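You operate a simulated robot arm through the tools that you are given. There is no shell and no other tool.

You run a simulated robot arm. Do the job below in one go: nothing can be reset, and whatever is moved stays where it is left.

Task
Unwrap small bobbin L207 and stand it back on the bobbin squares.
Fine: latch the film roll and swing the roller arm ON, wind all film back with the knob; arm OFF before lifting; leave the other bobbins.

It is judged by the outcome, as a careful person would: the job done as asked, and still so three seconds after it is handed in. It fails if anything else is knocked over, pushed out of place, dropped, spilled or broken.

Robot
A 6-joint arm with a fingered hand, fixed in place. Base frame: the origin is at the foot of the arm, x ahead of it, y to its left, z up; the work surface is at about z = 0.706. Units: m, degrees, N and s.
It reaches about 1.346 m from its shoulder. Its first joint turns from -149.0 to 149.0 degrees. Payload 3.5 kg.
The tool frame sits at the grasp point between the pads (the TCP): z along the fingers, y along the line on which they close. The tips reach 0.026 m beyond it. The gripper opens to 0.132 m. The gripper's body begins 0.073 m behind the TCP. The gripper is a hand of 4 fingers: y runs from the thumb to the fingers, the wrist lies at [0, 0, -0.234] in the tool frame.
Orientation is told as [roll, pitch, yaw] about the base's x, y, z axes, in that order, counted from this pose: with the fingers straight down and closing along the base's y, the tool's x points along the base's -x, its y along +y and its z along -z.

Tools
- The arm moves only by the tool drive_tool. Its argument "steps" is a list of rows, each an object of numbers (a shift or turn left out is 0): "dx", "dy", "dz": the shift along the base's x, y, z in m; "rx", "ry", "rz": the turn, a rotation vector about the base's x, y, z in rad. In form: [{"dx": .., "dy": .., "dz": .., "rx": .., "ry": .., "rz": ..}, ...]. A call has 1 to 20 rows; each row shifts and turns the commanded pose from where the row before left it. Rows are played at 5 a second. More than 0.05 m and 8.6 degrees between two rows, and nothing of the call is played. Where a pose cannot be reached the arm comes as near as it can. A force on the tool above 40 N (or 10 N above the force at the start of the call, whichever is more), or a blocked arm, ends the call early, and 0.2 s more pass. In this call time passes only in rows, and 0.2 s behind the last. The reply holds the time, the measured pose of the TCP, the force on the tool along the base axes, the opening and the grip force, in the units named above and with some noise, with the torque about the TCP (base axes, N m) and any sound that the robot's microphone picked up, and new pictures: "pictures" is both (left out), scene, wrist or none.
- Cameras (640 x 400 px; columns grow to the right, rows downward): "scene" is fixed at [0.4005, 0.499, 1.3153]; the picture's right is [1.00, -0.09, 0.00], its down [-0.08, -0.92, -0.37] and it looks along [0.03, 0.37, -0.93] (base axes); focal length 361 px, centre (320, 200). "wrist" rides on the gripper at [0.068, 0.002, -0.097] in the tool frame; the picture's right is [-0.03, 1.00, 0.00], its down [-0.82, -0.02, -0.58] and it looks along [-0.58, -0.01, 0.82] (tool axes); focal length 270 px, centre (320, 200). There is no depth. A picture from a camera that has moved, and an enlarged one, comes with that camera's place and axes in the base frame and with its lens.
- raise_lower(by): slides the trunk up (or, below 0, down) by that many m; the arm rides with it, the base frame stays. It gives what a move gives, with no picture.
- curl_fingers(finger1, finger2, finger3, thumb_bend): sets how far each is bent, from 0 (flat) to 100 (curled in); at 30 the hand is open as for a grip, at 70 the pads meet at the TCP. One left out holds its place. A second passes; each finger stops where it meets its share of the squeeze, and holds until it gets a number again. It is the only way to open and close the hand. It gives what a move gives, with no picture; readings hold the bend of each and the force on the fingers (four entries, about 0 where the hand has none), thumb and palm.
- inspect(camera, box): a new picture of the part [left, top, right, bottom] of that camera's present view, enlarged. The clock stands still meanwhile.
- hand_in(): hands the job in; it is judged then, once.

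Places have to be worked out from the pictures, the camera data and where the tool is seen. Open the gripper and draw the arm clear of the work before you hand the job in, unless the task says otherwise.

The tools are called after "Call:" as name(argument=value, ...) on one line, values as JSON. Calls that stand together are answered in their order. drive_tool: Moves the arm, as the interface text tells. Its arguments: {"type":"object","properties":{"steps":{"type":"array"},"pictures":{"type":"string","enum":["both","scene","wrist","none"]}},"required":["steps"]} The other tools are called the same way: raise_lower (by) slides the trunk up or down; curl_fingers (finger1, finger2, finger3, thumb_bend) moves the fingers one by one; inspect (camera, box) takes an enlarged picture of a part of a camera's view; hand_in () hands the job in.

At the start:

```text
t: 0.0
ee_pos: [0.3184, 0.6787, 1.014]
orientation: [0.0, 0.0, -0.1]
wrist_force: [0.7, 0.0, -0.6]
ft_torque: [0.0, -0.02, -0.01]
opening: 0.1322
finger_force: 0.1
shape: jaw
bend: [30.0, 30.0, 30.0, 30.0]
finger forces: [0.0, 0.1, 0.0, 0.0, 0.0, 0.0]
trunk travel left (down, up): [-0.913, 0.057]
```

scene: 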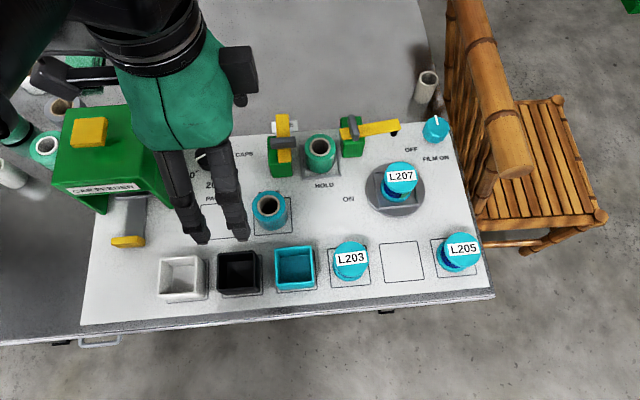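
wrist: 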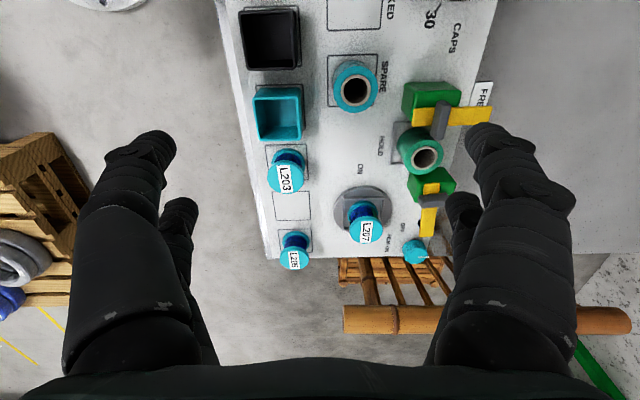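

I'll first look closely at the scene around the film roll, the roller arm, the knob and bobbin L207.

Call:
inspect(camera="scene", box=[240, 90, 480, 240])

Call:
inspect(camera="scene", box=[300, 100, 460, 200])

Call:
inspect(camera="wrist", box=[260, 60, 500, 280])

Call:
inspect(camera="scene", box=[80, 180, 500, 350])

```text
2.67 times, centred on (360, 165) of scene
camera zoom: at [0.4005, 0.499, 1.3153], right [1.0, -0.09, 0.0], down [-0.08, -0.92, -0.37], along [0.03, 0.37, -0.93], focal length 963 px, centre (213, 293)
```

zoom: 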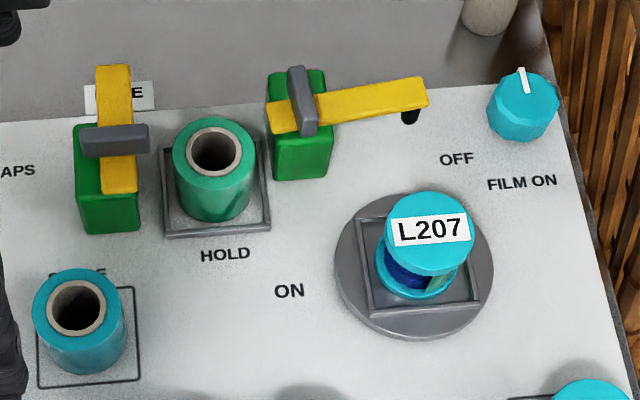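

```text
4.00 times, centred on (380, 150) of scene
camera zoom: at [0.4005, 0.499, 1.3153], right [1.0, -0.09, 0.0], down [-0.08, -0.92, -0.37], along [0.03, 0.37, -0.93], focal length 1444 px, centre (80, 400)
```

zoom: 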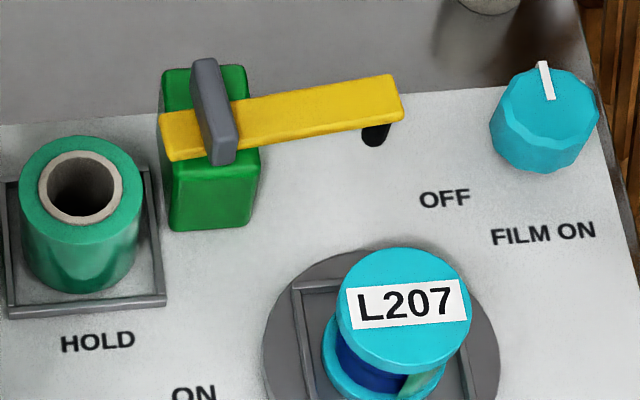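

```text
1.82 times, centred on (380, 170) of wrist
camera zoom: at [0.2503, 0.6801, 1.1105], right [0.03, 1.0, 0.0], down [0.82, -0.02, 0.58], along [0.58, -0.01, -0.82], focal length 491 px, centre (211, 254)
```

zoom: 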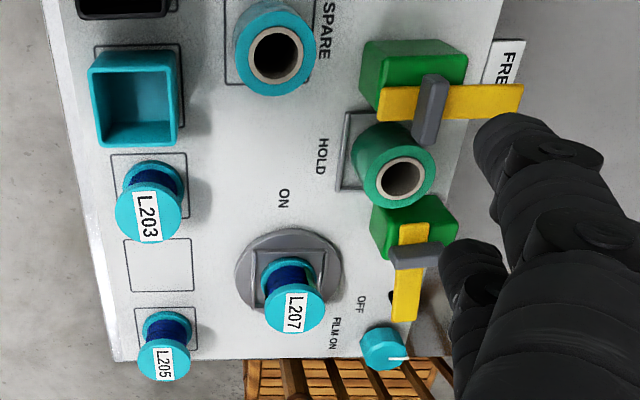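

```text
1.52 times, centred on (290, 265) of scene
camera zoom: at [0.4005, 0.499, 1.3153], right [1.0, -0.09, 0.0], down [-0.08, -0.92, -0.37], along [0.03, 0.37, -0.93], focal length 550 px, centre (366, 101)
```

zoom: 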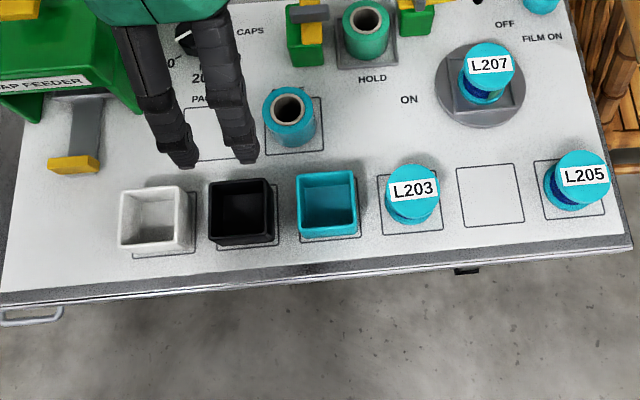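

The pictures put the panel at z≈0.706, L207 at about (0.56, 0.75) and the knob near (0.65, 0.857). The latch pivot is near (0.367, 0.831) and the roller-arm pivot near (0.491, 0.846). I'll test how the fingers move while in free air.

Call:
curl_fingers(finger1=65, finger2=30, finger3=30, thumb_bend=30)

Call:
inspect(camera="wrist", box=[0, 0, 640, 400])

Call:
inspect(camera="scene", box=[80, 60, 320, 260])

```text
t: 1.0
ee_pos: [0.318, 0.6783, 1.0136]
orientation: [0.0, 0.0, 0.1]
wrist_force: [0.0, 0.7, -0.3]
ft_torque: [-0.01, 0.01, 0.04]
opening: 0.0751
finger_force: 0.0
shape: fingers
bend: [65.0, 30.0, 30.0, 30.0]
finger forces: [0.0, 0.1, 0.0, 0.1, 0.0, 0.0]
trunk travel left (down, up): [-0.913, 0.057]
```

```text
1.00 times, centred on (320, 200) of wrist (not enlarged: the box is as wide or as high as the picture)
camera zoom: at [0.2503, 0.6801, 1.1105], right [0.03, 1.0, 0.0], down [0.82, -0.02, 0.58], along [0.58, -0.01, -0.82], focal length 270 px, centre (320, 200)
```

zoom: 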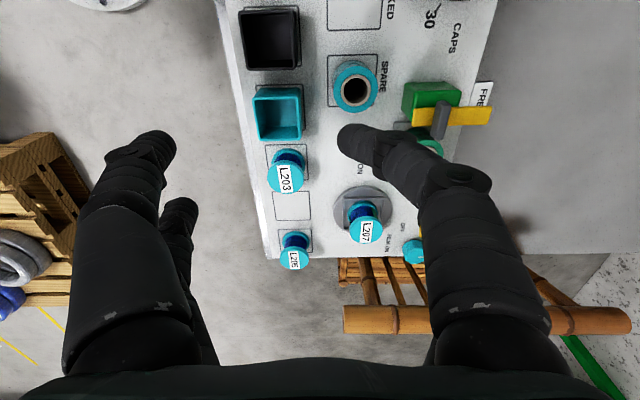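

```text
2.00 times, centred on (200, 160) of scene
camera zoom: at [0.4005, 0.499, 1.3153], right [1.0, -0.09, 0.0], down [-0.08, -0.92, -0.37], along [0.03, 0.37, -0.93], focal length 722 px, centre (560, 280)
```

zoom: 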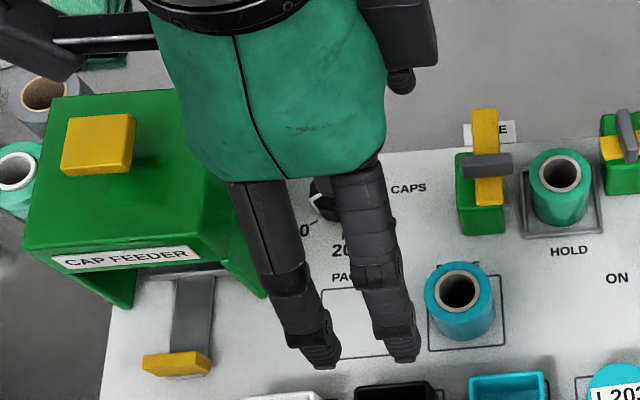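

Finger1 is the +y digit nearer the camera. Next I'll bend finger2 and then finger3 to see which digits they are.

Call:
curl_fingers(finger1=30, finger2=70)

Call:
inspect(camera="wrist", box=[0, 0, 640, 400])

Call:
curl_fingers(finger2=30, finger3=70)

Call:
inspect(camera="wrist", box=[0, 0, 640, 400])

Call:
curl_fingers(finger3=30, thumb_bend=70)

Call:
inspect(camera="wrist", box=[0, 0, 640, 400])

```text
t: 2.0
ee_pos: [0.3193, 0.6783, 1.0131]
orientation: [0.1, -0.1, 0.0]
wrist_force: [-0.5, -0.7, 0.4]
ft_torque: [0.0, 0.02, 0.01]
opening: 0.1327
finger_force: 0.1
shape: fingers
bend: [30.0, 70.0, 30.0, 30.0]
finger forces: [0.0, 0.0, 0.0, 0.0, 0.0, 0.1]
trunk travel left (down, up): [-0.913, 0.057]
```

```text
1.00 times, centred on (320, 200) of wrist (not enlarged: the box is as wide or as high as the picture)
camera zoom: at [0.2503, 0.6801, 1.1105], right [0.03, 1.0, 0.0], down [0.82, -0.02, 0.58], along [0.58, -0.01, -0.82], focal length 270 px, centre (320, 200)
```

zoom: 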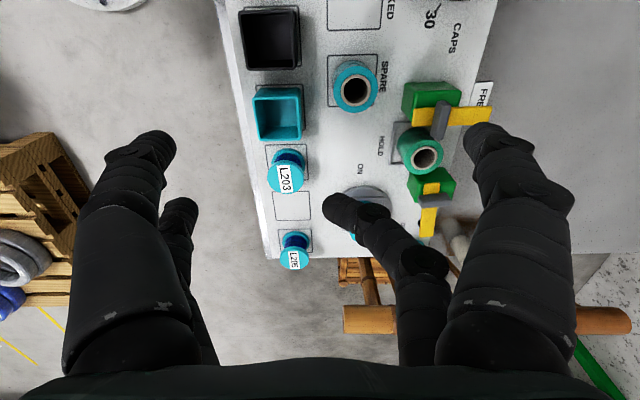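

```text
t: 3.0
ee_pos: [0.3176, 0.6782, 1.0144]
orientation: [0.0, 0.0, 0.0]
wrist_force: [0.3, 0.7, 0.1]
ft_torque: [0.0, -0.02, -0.01]
opening: 0.1327
finger_force: 0.1
shape: fingers
bend: [30.0, 30.0, 70.0, 30.0]
finger forces: [0.0, 0.0, 0.1, 0.1, 0.0, 0.1]
trunk travel left (down, up): [-0.913, 0.057]
```

```text
1.00 times, centred on (320, 200) of wrist (not enlarged: the box is as wide or as high as the picture)
camera zoom: at [0.2503, 0.6801, 1.1105], right [0.03, 1.0, 0.0], down [0.82, -0.02, 0.58], along [0.58, -0.01, -0.82], focal length 270 px, centre (320, 200)
```

zoom: 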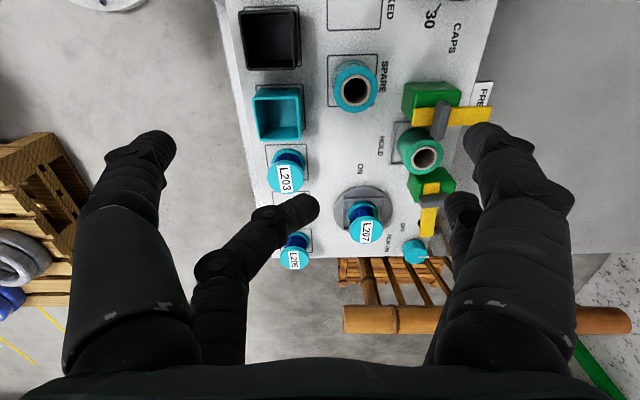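

```text
t: 4.0
ee_pos: [0.3189, 0.6787, 1.0134]
orientation: [0.0, -0.1, -0.1]
wrist_force: [0.4, 0.3, 0.3]
ft_torque: [0.02, -0.01, 0.01]
opening: 0.0666
finger_force: 0.1
shape: fingers
bend: [30.0, 30.0, 30.0, 70.0]
finger forces: [0.1, 0.0, 0.0, 0.0, 0.1, 0.0]
trunk travel left (down, up): [-0.913, 0.057]
```

```text
1.00 times, centred on (320, 200) of wrist (not enlarged: the box is as wide or as high as the picture)
camera zoom: at [0.2503, 0.6801, 1.1105], right [0.03, 1.0, 0.0], down [0.82, -0.02, 0.58], along [0.58, -0.01, -0.82], focal length 270 px, centre (320, 200)
```

zoom: 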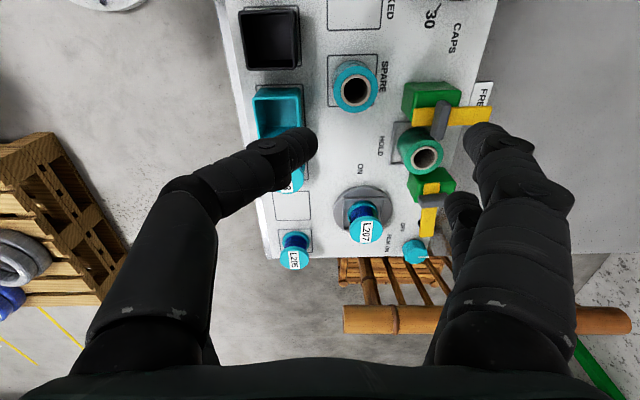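

It is a 2+2 hand. Thumb and finger1 are the pair nearer the camera, finger2 and finger3 the far pair. I'll reopen the thumb and move above the latch and roll for a closer view.

Call:
curl_fingers(finger1=30, finger2=30, finger3=30, thumb_bend=30)

Call:
drive_tool(steps=[{"dy": 0.04}, {"dy": 0.04}, {"dy": 0.04}, {"dy": 0.03, "dz": -0.01}, {"dx": 0.0, "dz": -0.02}, {"dz": -0.02}], pictures="both")

Call:
inspect(camera="wrist", box=[160, 0, 480, 200])

```text
t: 5.0
ee_pos: [0.32, 0.6785, 1.0139]
orientation: [-0.1, 0.0, 0.0]
wrist_force: [0.2, -0.3, 0.6]
ft_torque: [0.01, 0.02, 0.0]
opening: 0.1318
finger_force: 0.1
shape: fingers
bend: [30.0, 30.0, 30.0, 30.0]
finger forces: [0.0, 0.0, 0.0, 0.0, 0.0, 0.0]
trunk travel left (down, up): [-0.913, 0.057]
```

```text
t: 6.4
ee_pos: [0.317, 0.8279, 1.0139]
orientation: [-0.1, 0.0, 0.0]
wrist_force: [0.8, 0.1, -0.8]
ft_torque: [0.04, 0.02, 0.0]
opening: 0.1328
finger_force: 0.1
shape: fingers
bend: [30.0, 30.0, 30.0, 30.0]
finger forces: [0.1, 0.0, 0.0, 0.0, 0.0, 0.0]
out of reach, approached as far as the arm can: row 4, 5, 6
trunk travel left (down, up): [-0.913, 0.057]
camera wrist: at [0.2492, 0.83, 1.1106], right [0.03, 1.0, 0.0], down [0.82, -0.02, 0.58], along [0.58, -0.01, -0.82], focal length 270 px, centre (320, 200)
```

scene: 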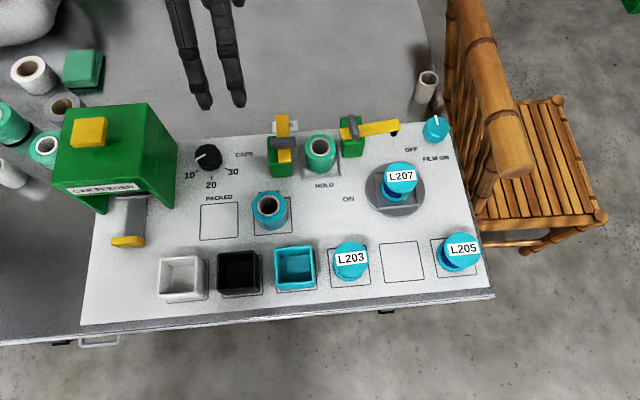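
wrist: 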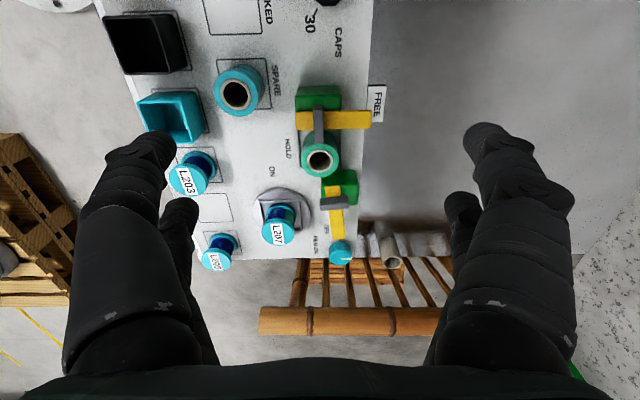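

```text
2.00 times, centred on (320, 100) of wrist
camera zoom: at [0.2492, 0.83, 1.1106], right [0.03, 1.0, 0.0], down [0.82, -0.02, 0.58], along [0.58, -0.01, -0.82], focal length 541 px, centre (320, 400)
```

zoom: 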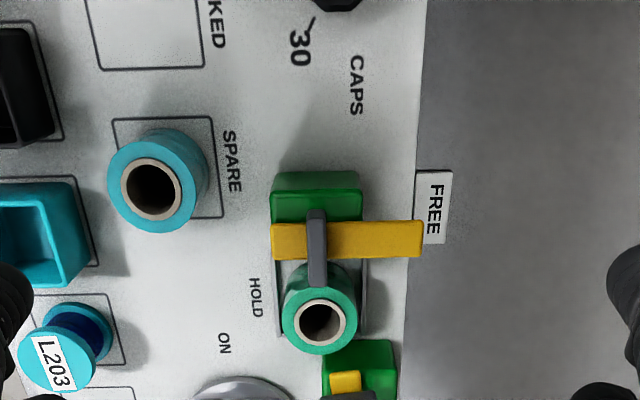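

The arm can't go lower here because the shoulder is too high, so I'll slide the trunk down 0.15 m and look again.

Call:
raise_lower(by=-0.15)

Call:
inspect(camera="wrist", box=[160, 0, 480, 400])

Call:
inspect(camera="scene", box=[0, 0, 640, 400])

```text
t: 8.2
ee_pos: [0.3183, 0.8281, 0.865]
orientation: [0.0, 0.0, 0.1]
wrist_force: [0.5, -0.4, -0.7]
ft_torque: [0.0, 0.0, 0.01]
opening: 0.1329
finger_force: 0.0
shape: fingers
bend: [30.0, 30.0, 30.0, 30.0]
finger forces: [0.0, 0.0, 0.0, 0.0, 0.0, 0.1]
trunk travel left (down, up): [-0.763, 0.207]
```

```text
1.00 times, centred on (320, 200) of wrist (not enlarged: the box is as wide or as high as the picture)
camera zoom: at [0.2493, 0.83, 0.9606], right [0.03, 1.0, 0.0], down [0.82, -0.02, 0.58], along [0.58, -0.01, -0.82], focal length 270 px, centre (320, 200)
```

zoom: 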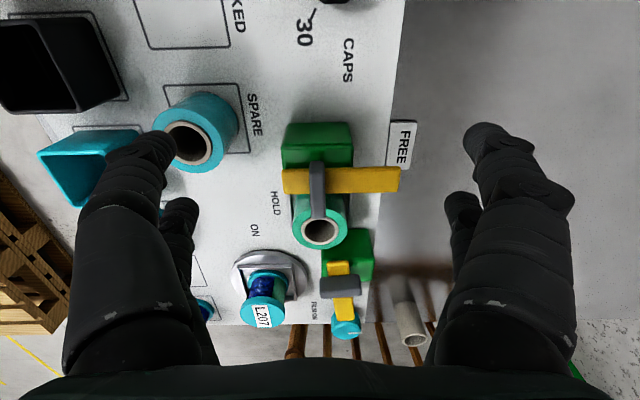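

```text
1.00 times, centred on (320, 200) of scene (not enlarged: the box is as wide or as high as the picture)
camera zoom: at [0.4005, 0.499, 1.3153], right [1.0, -0.09, 0.0], down [-0.08, -0.92, -0.37], along [0.03, 0.37, -0.93], focal length 361 px, centre (320, 200)
```

zoom: 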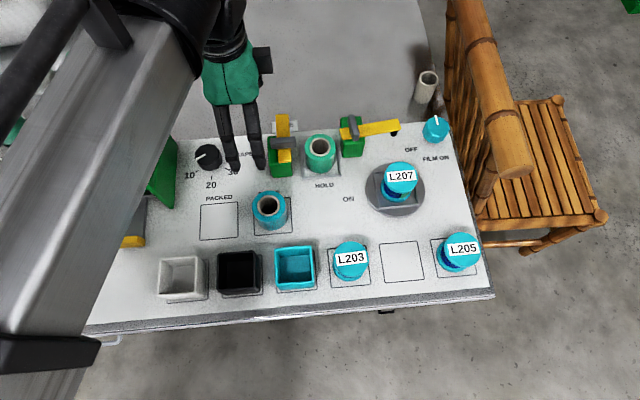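

The arm is still stretched to its limit, so I'll lift the hand with the arm and then lower the trunk by the same amount for downward reach.

Call:
drive_tool(steps=[{"dz": 0.04}, {"dz": 0.04}, {"dz": 0.04}, {"dz": 0.04}, {"dz": 0.04}, {"dz": 0.04}, {"dz": 0.04}], pictures="none")

Call:
raise_lower(by=-0.25)

Call:
drive_tool(steps=[{"dz": 0.0}], pictures="both")

```text
t: 9.8
ee_pos: [0.3177, 0.8284, 0.8633]
orientation: [0.1, -0.1, 0.0]
wrist_force: [-0.6, 0.0, 0.0]
ft_torque: [0.02, 0.0, 0.0]
opening: 0.1328
finger_force: 0.2
shape: fingers
bend: [30.0, 30.0, 30.0, 30.0]
finger forces: [0.0, 0.0, 0.0, 0.0, 0.0, 0.0]
out of reach, approached as far as the arm can: row 1, 2, 3, 4, 5, 6, 7
trunk travel left (down, up): [-0.763, 0.207]
```

```text
t: 11.1
ee_pos: [0.3184, 0.8254, 0.7455]
orientation: [-0.5, -0.2, 0.0]
wrist_force: [-0.6, 4.1, 40.6]
ft_torque: [-5.06, -0.7, 0.01]
opening: 0.1325
finger_force: 24.1
shape: fingers
bend: [30.0, 30.0, 0.0, 30.0]
finger forces: [0.0, 0.0, 48.0, 0.1, 0.1, 0.0]
trunk travel left (down, up): [-0.642, 0.328]
stopped: the force on the tool passed its limit at 88 N (the readings are from after the stop); the commanded pose is now the measured one
```

```text
t: 11.5
ee_pos: [0.3177, 0.826, 0.7456]
orientation: [-0.3, -0.3, 0.0]
wrist_force: [0.4, 3.2, 40.8]
ft_torque: [-4.95, -0.73, 0.07]
opening: 0.1326
finger_force: 23.6
shape: fingers
bend: [30.0, 30.0, 0.0, 30.0]
finger forces: [0.0, 0.1, 47.0, 0.0, 0.0, 0.0]
trunk travel left (down, up): [-0.642, 0.328]
camera wrist: at [0.2486, 0.8284, 0.8422], right [0.02, 1.0, -0.01], down [0.81, -0.02, 0.58], along [0.58, -0.02, -0.81], focal length 270 px, centre (320, 200)
```

scene: 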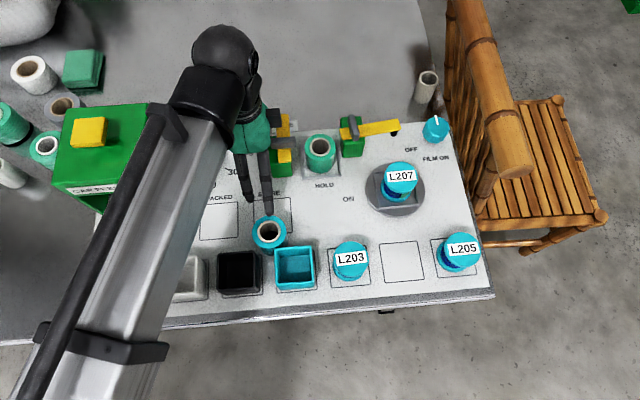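
wrist: 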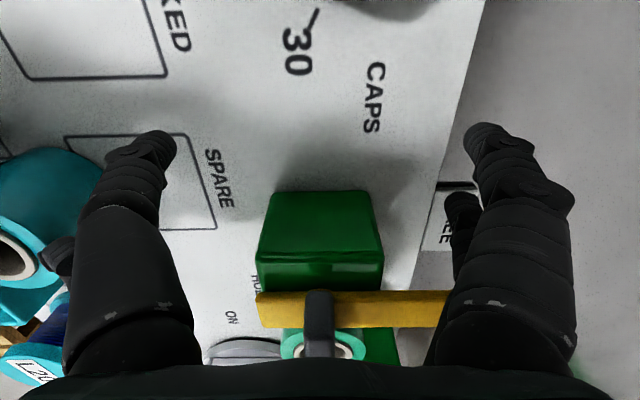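

The upward move never played, so the lowering trunk pressed finger3 onto the SPARE roll and seems to have shifted it. I'll raise the trunk straight back up and check the roll.

Call:
raise_lower(by=0.15)

Call:
inspect(camera="scene", box=[160, 120, 360, 300])

Call:
inspect(camera="wrist", box=[0, 0, 640, 400])

```text
t: 13.3
ee_pos: [0.3191, 0.8275, 0.8923]
orientation: [-0.2, -0.1, 0.1]
wrist_force: [-0.8, -0.3, 0.5]
ft_torque: [0.01, 0.0, -0.04]
opening: 0.1324
finger_force: 0.1
shape: fingers
bend: [30.0, 30.0, 29.0, 30.0]
finger forces: [0.0, 0.1, 0.0, 0.0, 0.0, 0.0]
trunk travel left (down, up): [-0.792, 0.178]
```

```text
2.22 times, centred on (260, 210) of scene
camera zoom: at [0.4005, 0.499, 1.3153], right [1.0, -0.09, 0.0], down [-0.08, -0.92, -0.37], along [0.03, 0.37, -0.93], focal length 802 px, centre (453, 178)
```

zoom: 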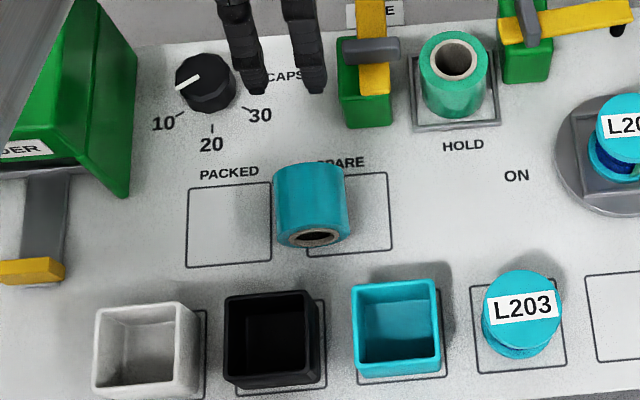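

```text
1.00 times, centred on (320, 200) of wrist (not enlarged: the box is as wide or as high as the picture)
camera zoom: at [0.2494, 0.8307, 0.9897], right [0.02, 1.0, -0.01], down [0.82, -0.02, 0.58], along [0.58, -0.02, -0.82], focal length 270 px, centre (320, 200)
```

zoom: 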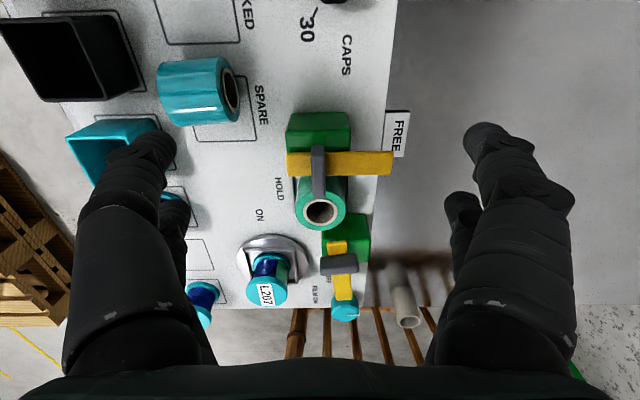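

I have knocked the SPARE roll over; it now lies near (0.312, 0.715) with its axis along y. I'll stand it back in its square, around (0.335, 0.718), but first I'll check how the arm responds with small retreats.

Call:
drive_tool(steps=[{"dy": -0.03}, {"dy": -0.03}, {"dz": 0.02}, {"dz": 0.02}], pictures="none")

```text
t: 14.3
ee_pos: [0.3208, 0.7679, 0.8934]
orientation: [-0.2, -0.2, 0.1]
wrist_force: [0.0, -0.4, 1.2]
ft_torque: [0.01, 0.02, -0.01]
opening: 0.1325
finger_force: 0.1
shape: fingers
bend: [30.0, 30.0, 29.0, 30.0]
finger forces: [0.1, 0.0, 0.0, 0.0, 0.0, 0.0]
out of reach, approached as far as the arm can: row 3, 4
trunk travel left (down, up): [-0.792, 0.178]
```

The arm only moves in the plane, and height comes only from the trunk. I'll raise the trunk 0.1 m for clearance, then yaw the hand −90° above the fallen roll so the fingers close along x.

Call:
raise_lower(by=0.1)

Call:
drive_tool(steps=[{"dy": -0.02, "rz": -0.14}, {"dy": -0.02, "rz": -0.14}, {"dy": -0.013, "rz": -0.14}, {"dx": -0.009, "rz": -0.14}, {"rz": -0.14}, {"rz": -0.14}, {"rz": -0.14}, {"rz": -0.14}, {"rz": -0.14}, {"rz": -0.14}, {"rz": -0.14}, {"rz": -0.0308}], pictures="both")

```text
t: 15.6
ee_pos: [0.3208, 0.7681, 0.9934]
orientation: [-0.3, -0.2, 0.1]
wrist_force: [-0.3, -0.3, 0.3]
ft_torque: [0.01, -0.01, -0.01]
opening: 0.1326
finger_force: 0.0
shape: fingers
bend: [30.0, 30.0, 29.0, 30.0]
finger forces: [0.1, 0.0, 0.0, 0.1, 0.0, 0.0]
trunk travel left (down, up): [-0.892, 0.078]
```

```text
t: 18.2
ee_pos: [0.3117, 0.7156, 0.9939]
orientation: [-0.3, -0.1, -90.0]
wrist_force: [-0.7, -0.6, 0.4]
ft_torque: [0.03, 0.02, 0.02]
opening: 0.1325
finger_force: 0.1
shape: fingers
bend: [30.0, 30.0, 29.0, 30.0]
finger forces: [0.1, 0.0, 0.0, 0.0, 0.0, 0.0]
trunk travel left (down, up): [-0.892, 0.078]
camera wrist: at [0.3139, 0.7837, 1.0898], right [1.0, -0.03, -0.01], down [-0.02, -0.82, 0.58], along [-0.02, -0.58, -0.82], focal length 270 px, centre (320, 200)
```

scene: 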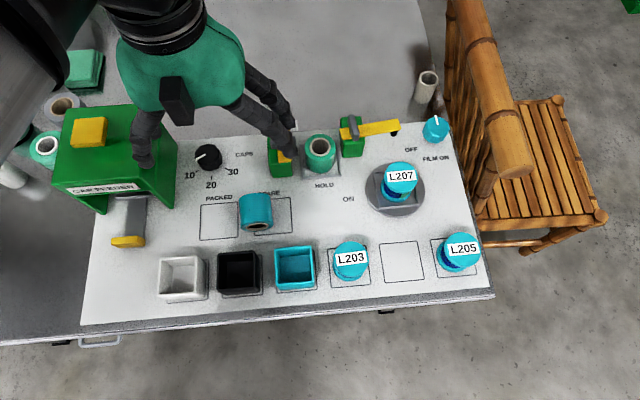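
wrist: 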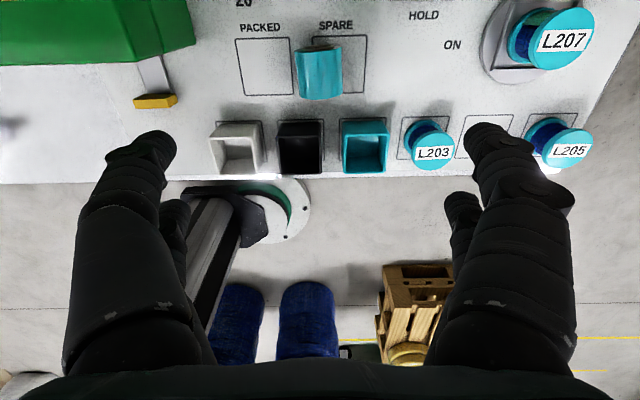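

The roll is directly below and nearly aligned with y. I'll test in free air whether the wrist can tilt about x with the wrist point held fixed.

Call:
drive_tool(steps=[{"rx": 0.14, "dy": 0.0327, "dz": 0.0023}, {"rx": 0.14, "dy": 0.032, "dz": 0.0068}], pictures="none")

```text
t: 18.8
ee_pos: [0.3108, 0.7811, 1.0037]
orientation: [-0.4, 16.1, -90.0]
wrist_force: [-0.3, 0.1, -0.3]
ft_torque: [-0.02, -0.01, 0.01]
opening: 0.1327
finger_force: 0.1
shape: fingers
bend: [30.0, 30.0, 29.0, 30.0]
finger forces: [0.0, 0.0, 0.1, 0.1, 0.1, 0.0]
trunk travel left (down, up): [-0.892, 0.078]
```

Tilting works when the wrist point stays fixed. I'll check how far it goes toward +y.

Call:
drive_tool(steps=[{"rx": 0.14, "dy": 0.0307, "dz": 0.0112}, {"rx": 0.14, "dy": 0.0289, "dz": 0.0154}, {"rx": 0.14, "dy": 0.02645, "dz": 0.0193}, {"rx": 0.14, "dy": 0.0235, "dz": 0.0228}, {"rx": 0.14, "dy": 0.0201, "dz": 0.0258}, {"rx": 0.14, "dy": 0.0163, "dz": 0.0284}], pictures="scene")

```text
t: 20.2
ee_pos: [0.3119, 0.9251, 1.125]
orientation: [0.0, 64.2, -89.8]
wrist_force: [-0.1, 0.2, -0.7]
ft_torque: [-0.01, -0.03, -0.04]
opening: 0.1326
finger_force: 0.0
shape: fingers
bend: [30.0, 30.0, 29.0, 30.0]
finger forces: [0.1, 0.0, 0.0, 0.0, 0.0, 0.0]
trunk travel left (down, up): [-0.892, 0.078]
```

scene: 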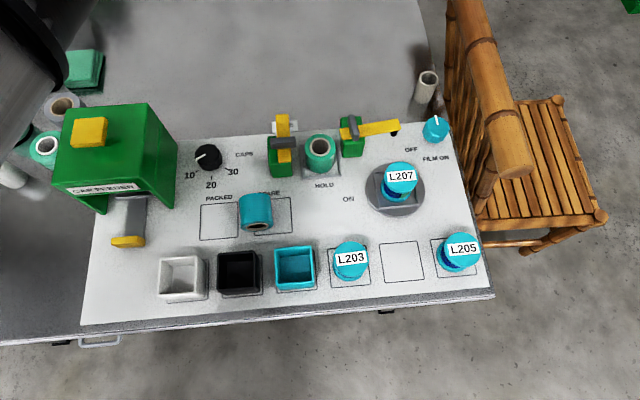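

The tilt reaches 64°, which is enough to stand the roll up. I'll tilt back to vertical and then go down over the roll.

Call:
drive_tool(steps=[{"rx": -0.14, "dy": -0.0163, "dz": -0.0284}, {"rx": -0.14, "dy": -0.0201, "dz": -0.0258}, {"rx": -0.14, "dy": -0.0235, "dz": -0.0228}, {"rx": -0.14, "dy": -0.02645, "dz": -0.0193}, {"rx": -0.14, "dy": -0.0289, "dz": -0.0154}, {"rx": -0.14, "dy": -0.0307, "dz": -0.0112}, {"rx": -0.14, "dy": -0.032, "dz": -0.0068}, {"rx": -0.14, "dy": -0.0327, "dz": -0.0023}], pictures="wrist")

Call:
inspect(camera="wrist", box=[220, 0, 420, 125])

Call:
inspect(camera="scene", box=[180, 160, 320, 260])

```text
t: 22.0
ee_pos: [0.3113, 0.715, 0.9923]
orientation: [-0.3, -0.2, -89.9]
wrist_force: [0.5, -0.4, -0.1]
ft_torque: [0.03, 0.03, -0.01]
opening: 0.1327
finger_force: 0.0
shape: fingers
bend: [30.0, 30.0, 29.0, 30.0]
finger forces: [0.0, 0.0, 0.1, 0.0, 0.1, 0.0]
trunk travel left (down, up): [-0.892, 0.078]
camera wrist: at [0.3135, 0.7847, 1.0896], right [1.0, -0.02, -0.01], down [-0.02, -0.81, 0.58], along [-0.02, -0.58, -0.81], focal length 270 px, centre (320, 200)
```

wrist: 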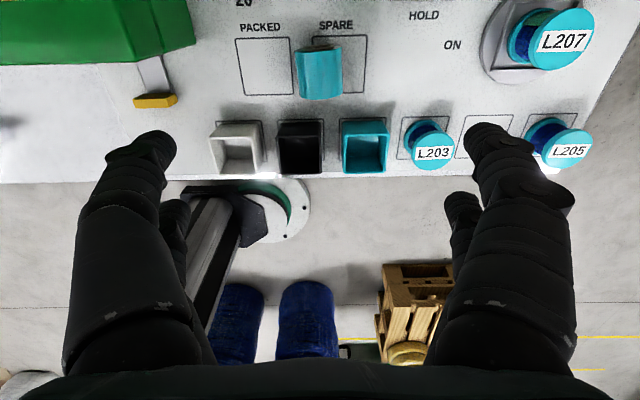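

```text
3.20 times, centred on (320, 62) of wrist
camera zoom: at [0.3135, 0.7847, 1.0896], right [1.0, -0.02, -0.01], down [-0.02, -0.81, 0.58], along [-0.02, -0.58, -0.81], focal length 865 px, centre (320, 640)
```

zoom: 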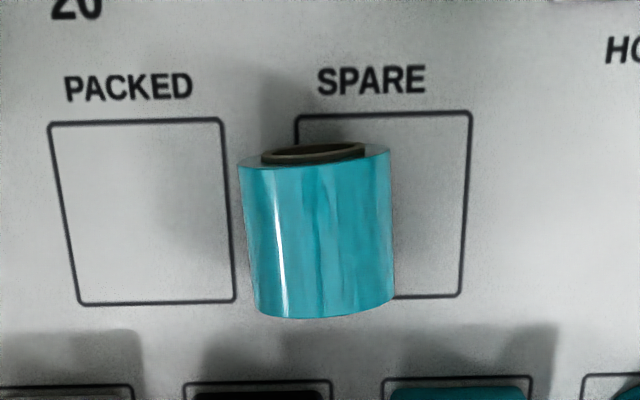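

```text
4.00 times, centred on (250, 210) of scene
camera zoom: at [0.4005, 0.499, 1.3153], right [1.0, -0.09, 0.0], down [-0.08, -0.92, -0.37], along [0.03, 0.37, -0.93], focal length 1444 px, centre (600, 160)
```

zoom: 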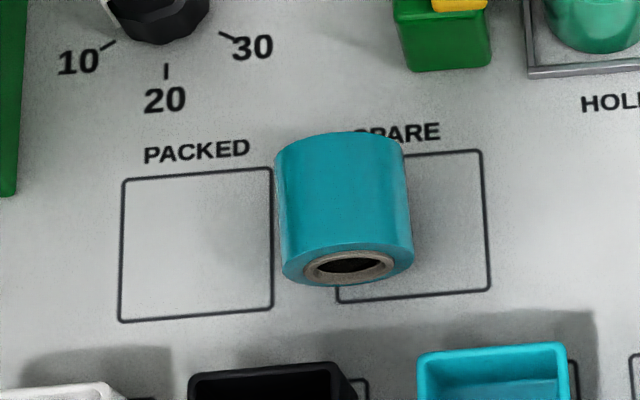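

The roll's centre is near (0.312, 0.716) and well aligned. I'll lower the trunk over it in stages.

Call:
raise_lower(by=-0.18)

Call:
inspect(camera="wrist", box=[0, 0, 640, 400])

Call:
inspect(camera="scene", box=[120, 80, 440, 280])

```text
t: 24.0
ee_pos: [0.3121, 0.7159, 0.8138]
orientation: [-0.4, 0.0, -89.9]
wrist_force: [-0.6, 0.5, -0.6]
ft_torque: [0.0, 0.0, 0.0]
opening: 0.133
finger_force: 0.0
shape: fingers
bend: [30.0, 30.0, 29.0, 30.0]
finger forces: [0.1, 0.0, 0.0, 0.0, 0.0, 0.0]
trunk travel left (down, up): [-0.712, 0.258]
```

```text
1.00 times, centred on (320, 200) of wrist (not enlarged: the box is as wide or as high as the picture)
camera zoom: at [0.3135, 0.7851, 0.9099], right [1.0, -0.02, -0.01], down [-0.02, -0.82, 0.58], along [-0.02, -0.58, -0.82], focal length 270 px, centre (320, 200)
```

zoom: 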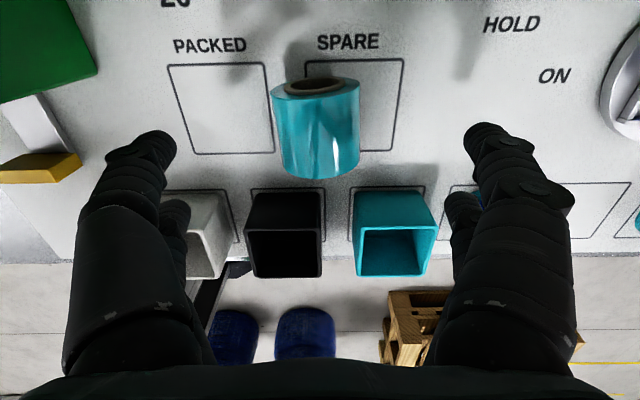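

```text
2.00 times, centred on (280, 180) of scene
camera zoom: at [0.4005, 0.499, 1.3153], right [1.0, -0.09, 0.0], down [-0.08, -0.92, -0.37], along [0.03, 0.37, -0.93], focal length 722 px, centre (400, 240)
```

zoom: 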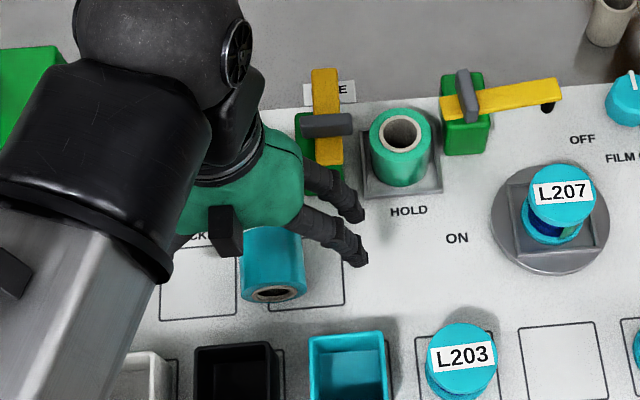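

The roll sits centrally between the open fingers. I'll lower another 0.072 m and close gently on it.

Call:
raise_lower(by=-0.072)

Call:
inspect(camera="wrist", box=[0, 0, 640, 400])

```text
t: 25.1
ee_pos: [0.3112, 0.716, 0.7417]
orientation: [-0.3, 0.0, -89.9]
wrist_force: [0.0, -0.7, -0.4]
ft_torque: [0.0, -0.01, -0.01]
opening: 0.1324
finger_force: 0.1
shape: fingers
bend: [30.0, 30.0, 29.0, 30.0]
finger forces: [0.0, 0.0, 0.0, 0.0, 0.1, 0.0]
trunk travel left (down, up): [-0.64, 0.33]
```

```text
1.00 times, centred on (320, 200) of wrist (not enlarged: the box is as wide or as high as the picture)
camera zoom: at [0.3135, 0.785, 0.8379], right [1.0, -0.02, -0.01], down [-0.02, -0.82, 0.58], along [-0.02, -0.58, -0.82], focal length 270 px, centre (320, 200)
```

zoom: 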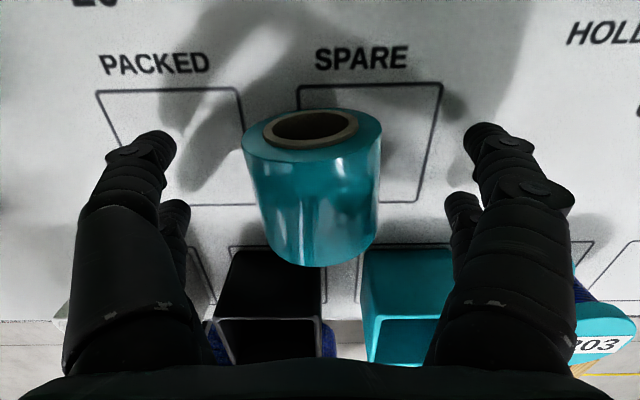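

The hand surrounds the roll, so I'll close all four fingers on it.

Call:
curl_fingers(finger1=65, finger2=65, finger3=65, thumb_bend=65)

Call:
inspect(camera="wrist", box=[0, 0, 640, 400])

```text
t: 26.1
ee_pos: [0.3126, 0.7172, 0.7417]
orientation: [-0.2, -0.1, -89.9]
wrist_force: [-1.1, -0.6, 0.2]
ft_torque: [-0.01, -0.05, 0.06]
opening: 0.0432
finger_force: 13.4
shape: fingers
bend: [57.0, 57.0, 58.0, 61.0]
finger forces: [6.8, 6.3, 4.7, 0.0, 9.7, 0.0]
trunk travel left (down, up): [-0.64, 0.33]
```

```text
1.00 times, centred on (320, 200) of wrist (not enlarged: the box is as wide or as high as the picture)
camera zoom: at [0.3135, 0.7851, 0.8378], right [1.0, -0.02, -0.01], down [-0.02, -0.82, 0.58], along [-0.02, -0.58, -0.82], focal length 270 px, centre (320, 200)
```

zoom: 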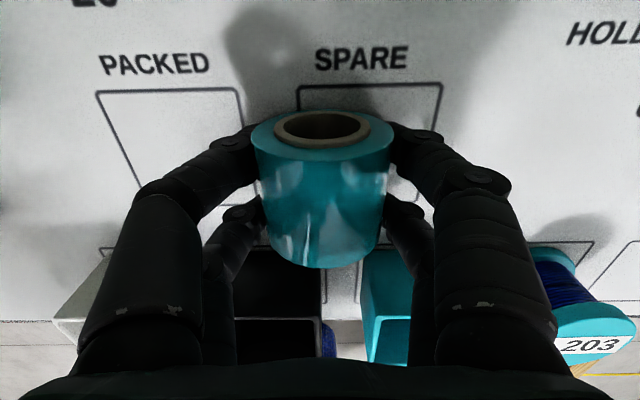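

All four digits are on the roll with 5–10 N each. I'll lift 0.12 m and check that it stays in the hand.

Call:
raise_lower(by=0.12)

Call:
inspect(camera="wrist", box=[0, 0, 640, 400])

Call:
inspect(camera="scene", box=[120, 80, 440, 280])

```text
t: 27.6
ee_pos: [0.3116, 0.7168, 0.8609]
orientation: [-0.2, 0.0, -90.0]
wrist_force: [-1.6, -0.2, -1.2]
ft_torque: [-0.04, 0.0, 0.0]
opening: 0.043
finger_force: 13.2
shape: fingers
bend: [57.0, 57.0, 58.0, 61.0]
finger forces: [6.8, 6.2, 4.6, 0.1, 9.6, 0.0]
trunk travel left (down, up): [-0.76, 0.21]
```

```text
1.00 times, centred on (320, 200) of wrist (not enlarged: the box is as wide or as high as the picture)
camera zoom: at [0.3135, 0.7852, 0.9577], right [1.0, -0.02, -0.01], down [-0.02, -0.82, 0.58], along [-0.02, -0.58, -0.82], focal length 270 px, centre (320, 200)
```

zoom: 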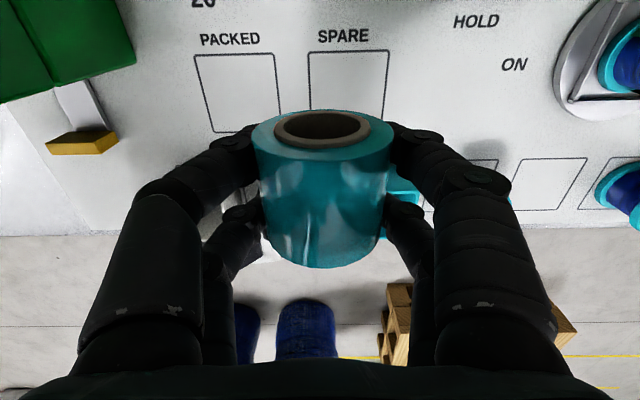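

```text
2.00 times, centred on (280, 180) of scene
camera zoom: at [0.4005, 0.499, 1.3153], right [1.0, -0.09, 0.0], down [-0.08, -0.92, -0.37], along [0.03, 0.37, -0.93], focal length 722 px, centre (400, 240)
```

zoom: 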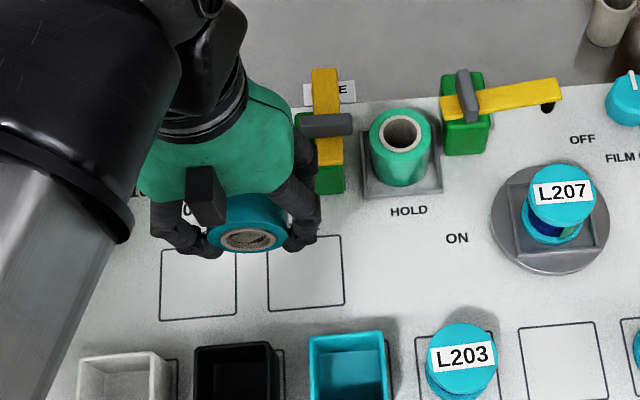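

The roll is held firmly at about 0.1 kg. I'll raise a little, then yaw back to 0° while moving +x so the wrist ends up on the +x side for the tilt.

Call:
raise_lower(by=0.06)

Call:
drive_tool(steps=[{"dx": 0.018, "rz": 0.1428}, {"dx": 0.018, "rz": 0.1428}, {"dx": 0.018, "rz": 0.1428}, {"dx": 0.018, "rz": 0.1428}, {"dx": 0.018, "rz": 0.1428}, {"dx": 0.018, "rz": 0.1428}, {"dx": 0.018, "rz": 0.1428}, {"dx": 0.018, "rz": 0.1428}, {"dx": 0.018, "rz": 0.1428}, {"dx": 0.018, "rz": 0.1428}, {"dx": 0.018, "rz": 0.1428}], pictures="both")

```text
t: 28.6
ee_pos: [0.3108, 0.7157, 0.9214]
orientation: [-0.3, -0.2, -89.9]
wrist_force: [0.4, 0.0, -0.8]
ft_torque: [0.0, 0.01, 0.01]
opening: 0.0433
finger_force: 13.8
shape: fingers
bend: [57.0, 57.0, 58.0, 61.0]
finger forces: [6.8, 6.1, 4.6, 0.1, 9.6, 0.1]
trunk travel left (down, up): [-0.82, 0.15]
```

```text
t: 31.0
ee_pos: [0.5103, 0.716, 0.922]
orientation: [-0.3, 0.0, 0.2]
wrist_force: [-0.5, 0.0, -0.9]
ft_torque: [0.03, -0.07, 0.0]
opening: 0.0431
finger_force: 13.4
shape: fingers
bend: [57.0, 57.0, 59.0, 61.0]
finger forces: [6.7, 6.1, 4.3, 0.1, 9.3, 0.0]
trunk travel left (down, up): [-0.82, 0.15]
camera wrist: at [0.4415, 0.7184, 1.0178], right [0.02, 1.0, -0.01], down [0.82, -0.01, 0.58], along [0.58, -0.02, -0.82], focal length 270 px, centre (320, 200)
```

scene: 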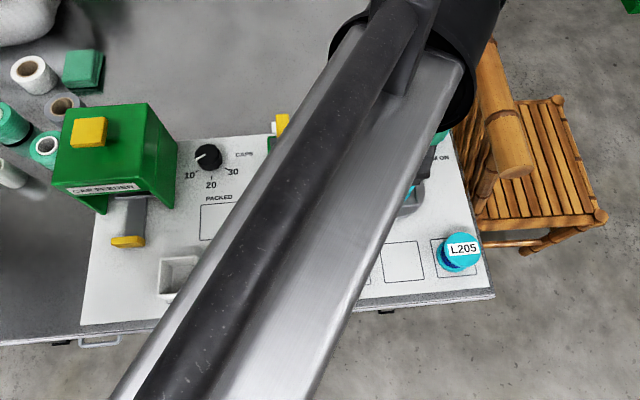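
wrist: 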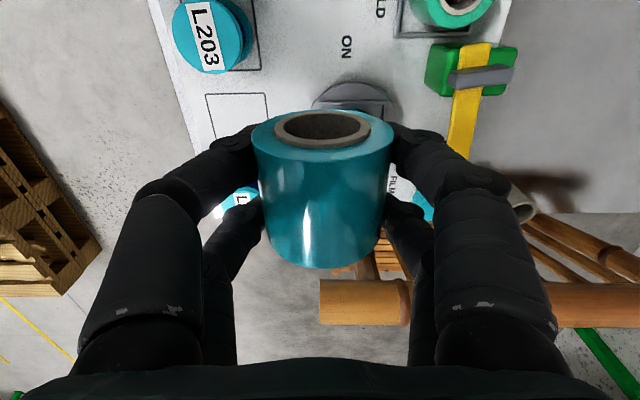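

The roll is still firmly held and the hand is at yaw 0. I'll tilt so the fingers point toward −x and down by about 60°, keeping the wrist point fixed.

Call:
drive_tool(steps=[{"ry": 0.14, "dx": -0.0327, "dz": 0.0023}, {"ry": 0.14, "dx": -0.032, "dz": 0.0068}, {"ry": 0.14, "dx": -0.0307, "dz": 0.0112}, {"ry": 0.14, "dx": -0.0289, "dz": 0.0154}, {"ry": 0.14, "dx": -0.02645, "dz": 0.0193}, {"ry": 0.14, "dx": -0.0235, "dz": 0.0228}, {"ry": 0.14, "dx": -0.0201, "dz": 0.0258}, {"ry": 0.07, "dx": -0.0086, "dz": 0.0139}], pictures="both")

```text
t: 32.8
ee_pos: [0.2836, 0.7298, 1.0356]
orientation: [1.2, 59.6, 0.1]
wrist_force: [0.6, -0.5, -1.3]
ft_torque: [-0.03, -0.01, 0.0]
opening: 0.0431
finger_force: 13.0
shape: fingers
bend: [57.0, 57.0, 59.0, 61.0]
finger forces: [6.4, 5.9, 4.5, 0.1, 9.3, 0.1]
out of reach, approached as far as the arm can: row 7, 8
trunk travel left (down, up): [-0.82, 0.15]
camera wrist: at [0.3316, 0.7309, 1.1443], right [0.03, 1.0, -0.01], down [0.91, -0.03, -0.41], along [-0.41, 0.0, -0.91], focal length 270 px, centre (320, 200)
```

scene: 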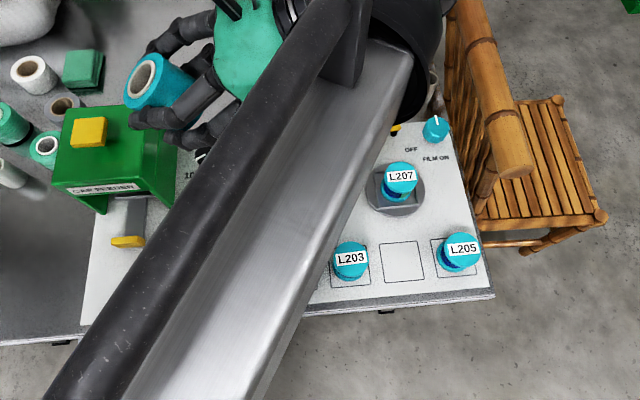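
wrist: 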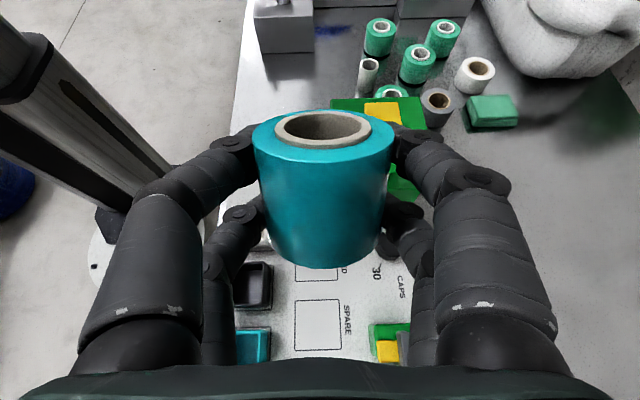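

The roll is held at about 60° of tilt. I'll shift toward the SPARE square and watch for reach limits.

Call:
drive_tool(steps=[{"dx": 0.0105, "dy": 0.004}, {"dx": 0.0}, {"dx": 0.0}], pictures="wrist")

```text
t: 33.6
ee_pos: [0.2832, 0.7408, 1.0351]
orientation: [0.9, 59.5, 0.1]
wrist_force: [0.4, 0.5, -1.0]
ft_torque: [-0.01, -0.04, 0.03]
opening: 0.0429
finger_force: 13.3
shape: fingers
bend: [57.0, 57.0, 59.0, 61.0]
finger forces: [6.3, 6.0, 4.5, 0.0, 9.1, 0.1]
out of reach, approached as far as the arm can: row 1
trunk travel left (down, up): [-0.82, 0.15]
camera wrist: at [0.3315, 0.742, 1.1444], right [0.02, 1.0, -0.01], down [0.91, -0.03, -0.41], along [-0.41, 0.0, -0.91], focal length 270 px, centre (320, 200)
```

wrist: 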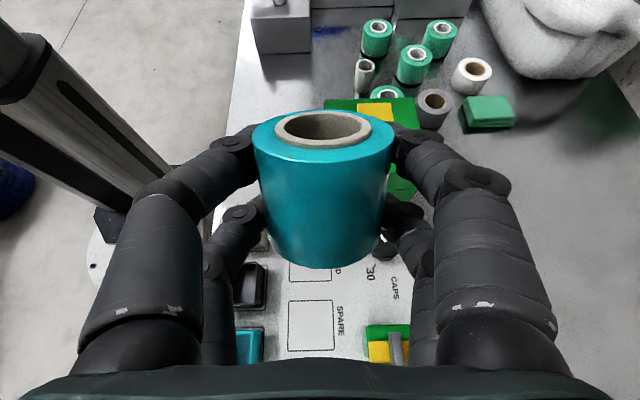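

The arm can't move further +x while pointing this way. I'll stand the roll a little left of its square first, at about (0.287, 0.72), and regrip it from above later.

Call:
drive_tool(steps=[{"dx": -0.007, "dy": -0.01}, {"dx": -0.006, "dy": -0.01}], pictures="wrist")

```text
t: 34.2
ee_pos: [0.2625, 0.7246, 1.0383]
orientation: [0.4, 59.7, 0.2]
wrist_force: [-0.2, 0.0, -1.8]
ft_torque: [0.02, -0.01, 0.01]
opening: 0.0431
finger_force: 13.2
shape: fingers
bend: [57.0, 57.0, 59.0, 61.0]
finger forces: [6.3, 6.0, 4.5, 0.1, 9.1, 0.0]
out of reach, approached as far as the arm can: row 1
trunk travel left (down, up): [-0.82, 0.15]
camera wrist: at [0.3111, 0.7267, 1.1452], right [0.02, 1.0, -0.02], down [0.91, -0.02, -0.42], along [-0.42, -0.01, -0.91], focal length 270 px, centre (320, 200)
```

wrist: 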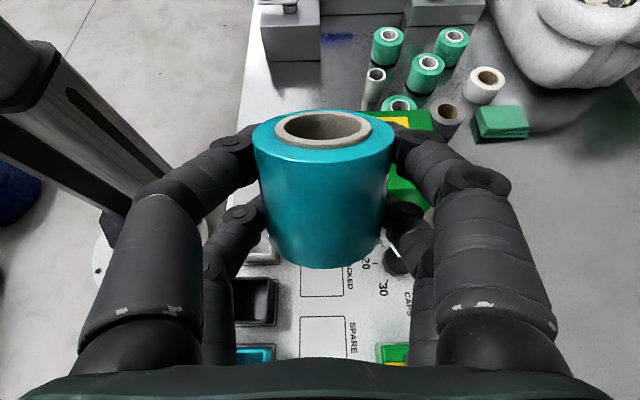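

The pose is now consistent at (0.2625, 0.7246) with 59.7° of tilt. I'll trim y slightly and lower most of the way to check clearances.

Call:
drive_tool(steps=[{"dy": -0.004, "dx": 0.003}, {"dx": 0.0}], pictures="none")

Call:
raise_lower(by=-0.22)

Call:
inspect(camera="wrist", box=[0, 0, 640, 400])

Call:
inspect(camera="scene", box=[0, 0, 640, 400])

```text
t: 34.8
ee_pos: [0.2614, 0.7233, 1.0379]
orientation: [0.4, 59.7, 0.1]
wrist_force: [-0.1, -0.4, -0.8]
ft_torque: [-0.02, -0.02, -0.01]
opening: 0.043
finger_force: 13.0
shape: fingers
bend: [57.0, 57.0, 59.0, 61.0]
finger forces: [6.4, 6.1, 4.5, 0.0, 9.1, 0.0]
out of reach, approached as far as the arm can: row 1
trunk travel left (down, up): [-0.82, 0.15]
```

```text
t: 37.1
ee_pos: [0.2622, 0.7237, 0.8176]
orientation: [0.3, 59.8, 0.0]
wrist_force: [0.9, -0.6, -0.5]
ft_torque: [-0.02, -0.03, 0.01]
opening: 0.0426
finger_force: 13.0
shape: fingers
bend: [57.0, 57.0, 59.0, 61.0]
finger forces: [6.5, 6.0, 4.5, 0.1, 9.1, 0.0]
trunk travel left (down, up): [-0.6, 0.37]
```

```text
1.00 times, centred on (320, 200) of wrist (not enlarged: the box is as wide or as high as the picture)
camera zoom: at [0.3108, 0.7249, 0.925], right [0.02, 1.0, -0.02], down [0.91, -0.02, -0.41], along [-0.41, -0.01, -0.91], focal length 270 px, centre (320, 200)
```

zoom: 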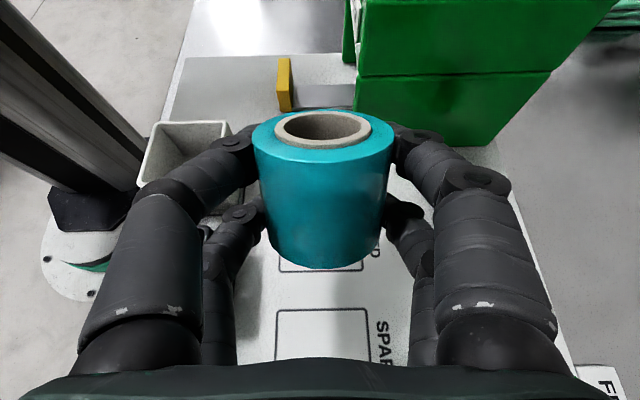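

```text
1.00 times, centred on (320, 200) of scene (not enlarged: the box is as wide or as high as the picture)
camera zoom: at [0.4005, 0.499, 1.3153], right [1.0, -0.09, 0.0], down [-0.08, -0.92, -0.37], along [0.03, 0.37, -0.93], focal length 361 px, centre (320, 200)
```

zoom: 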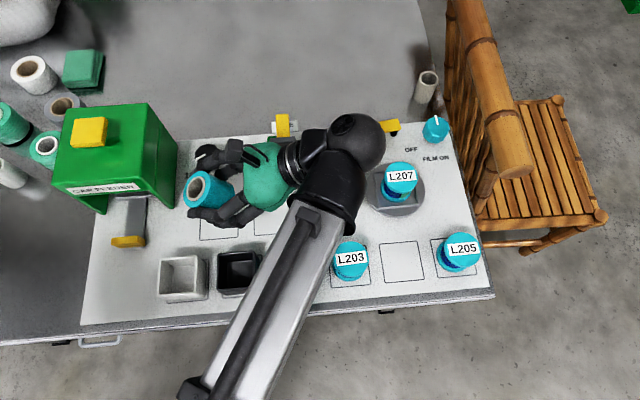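

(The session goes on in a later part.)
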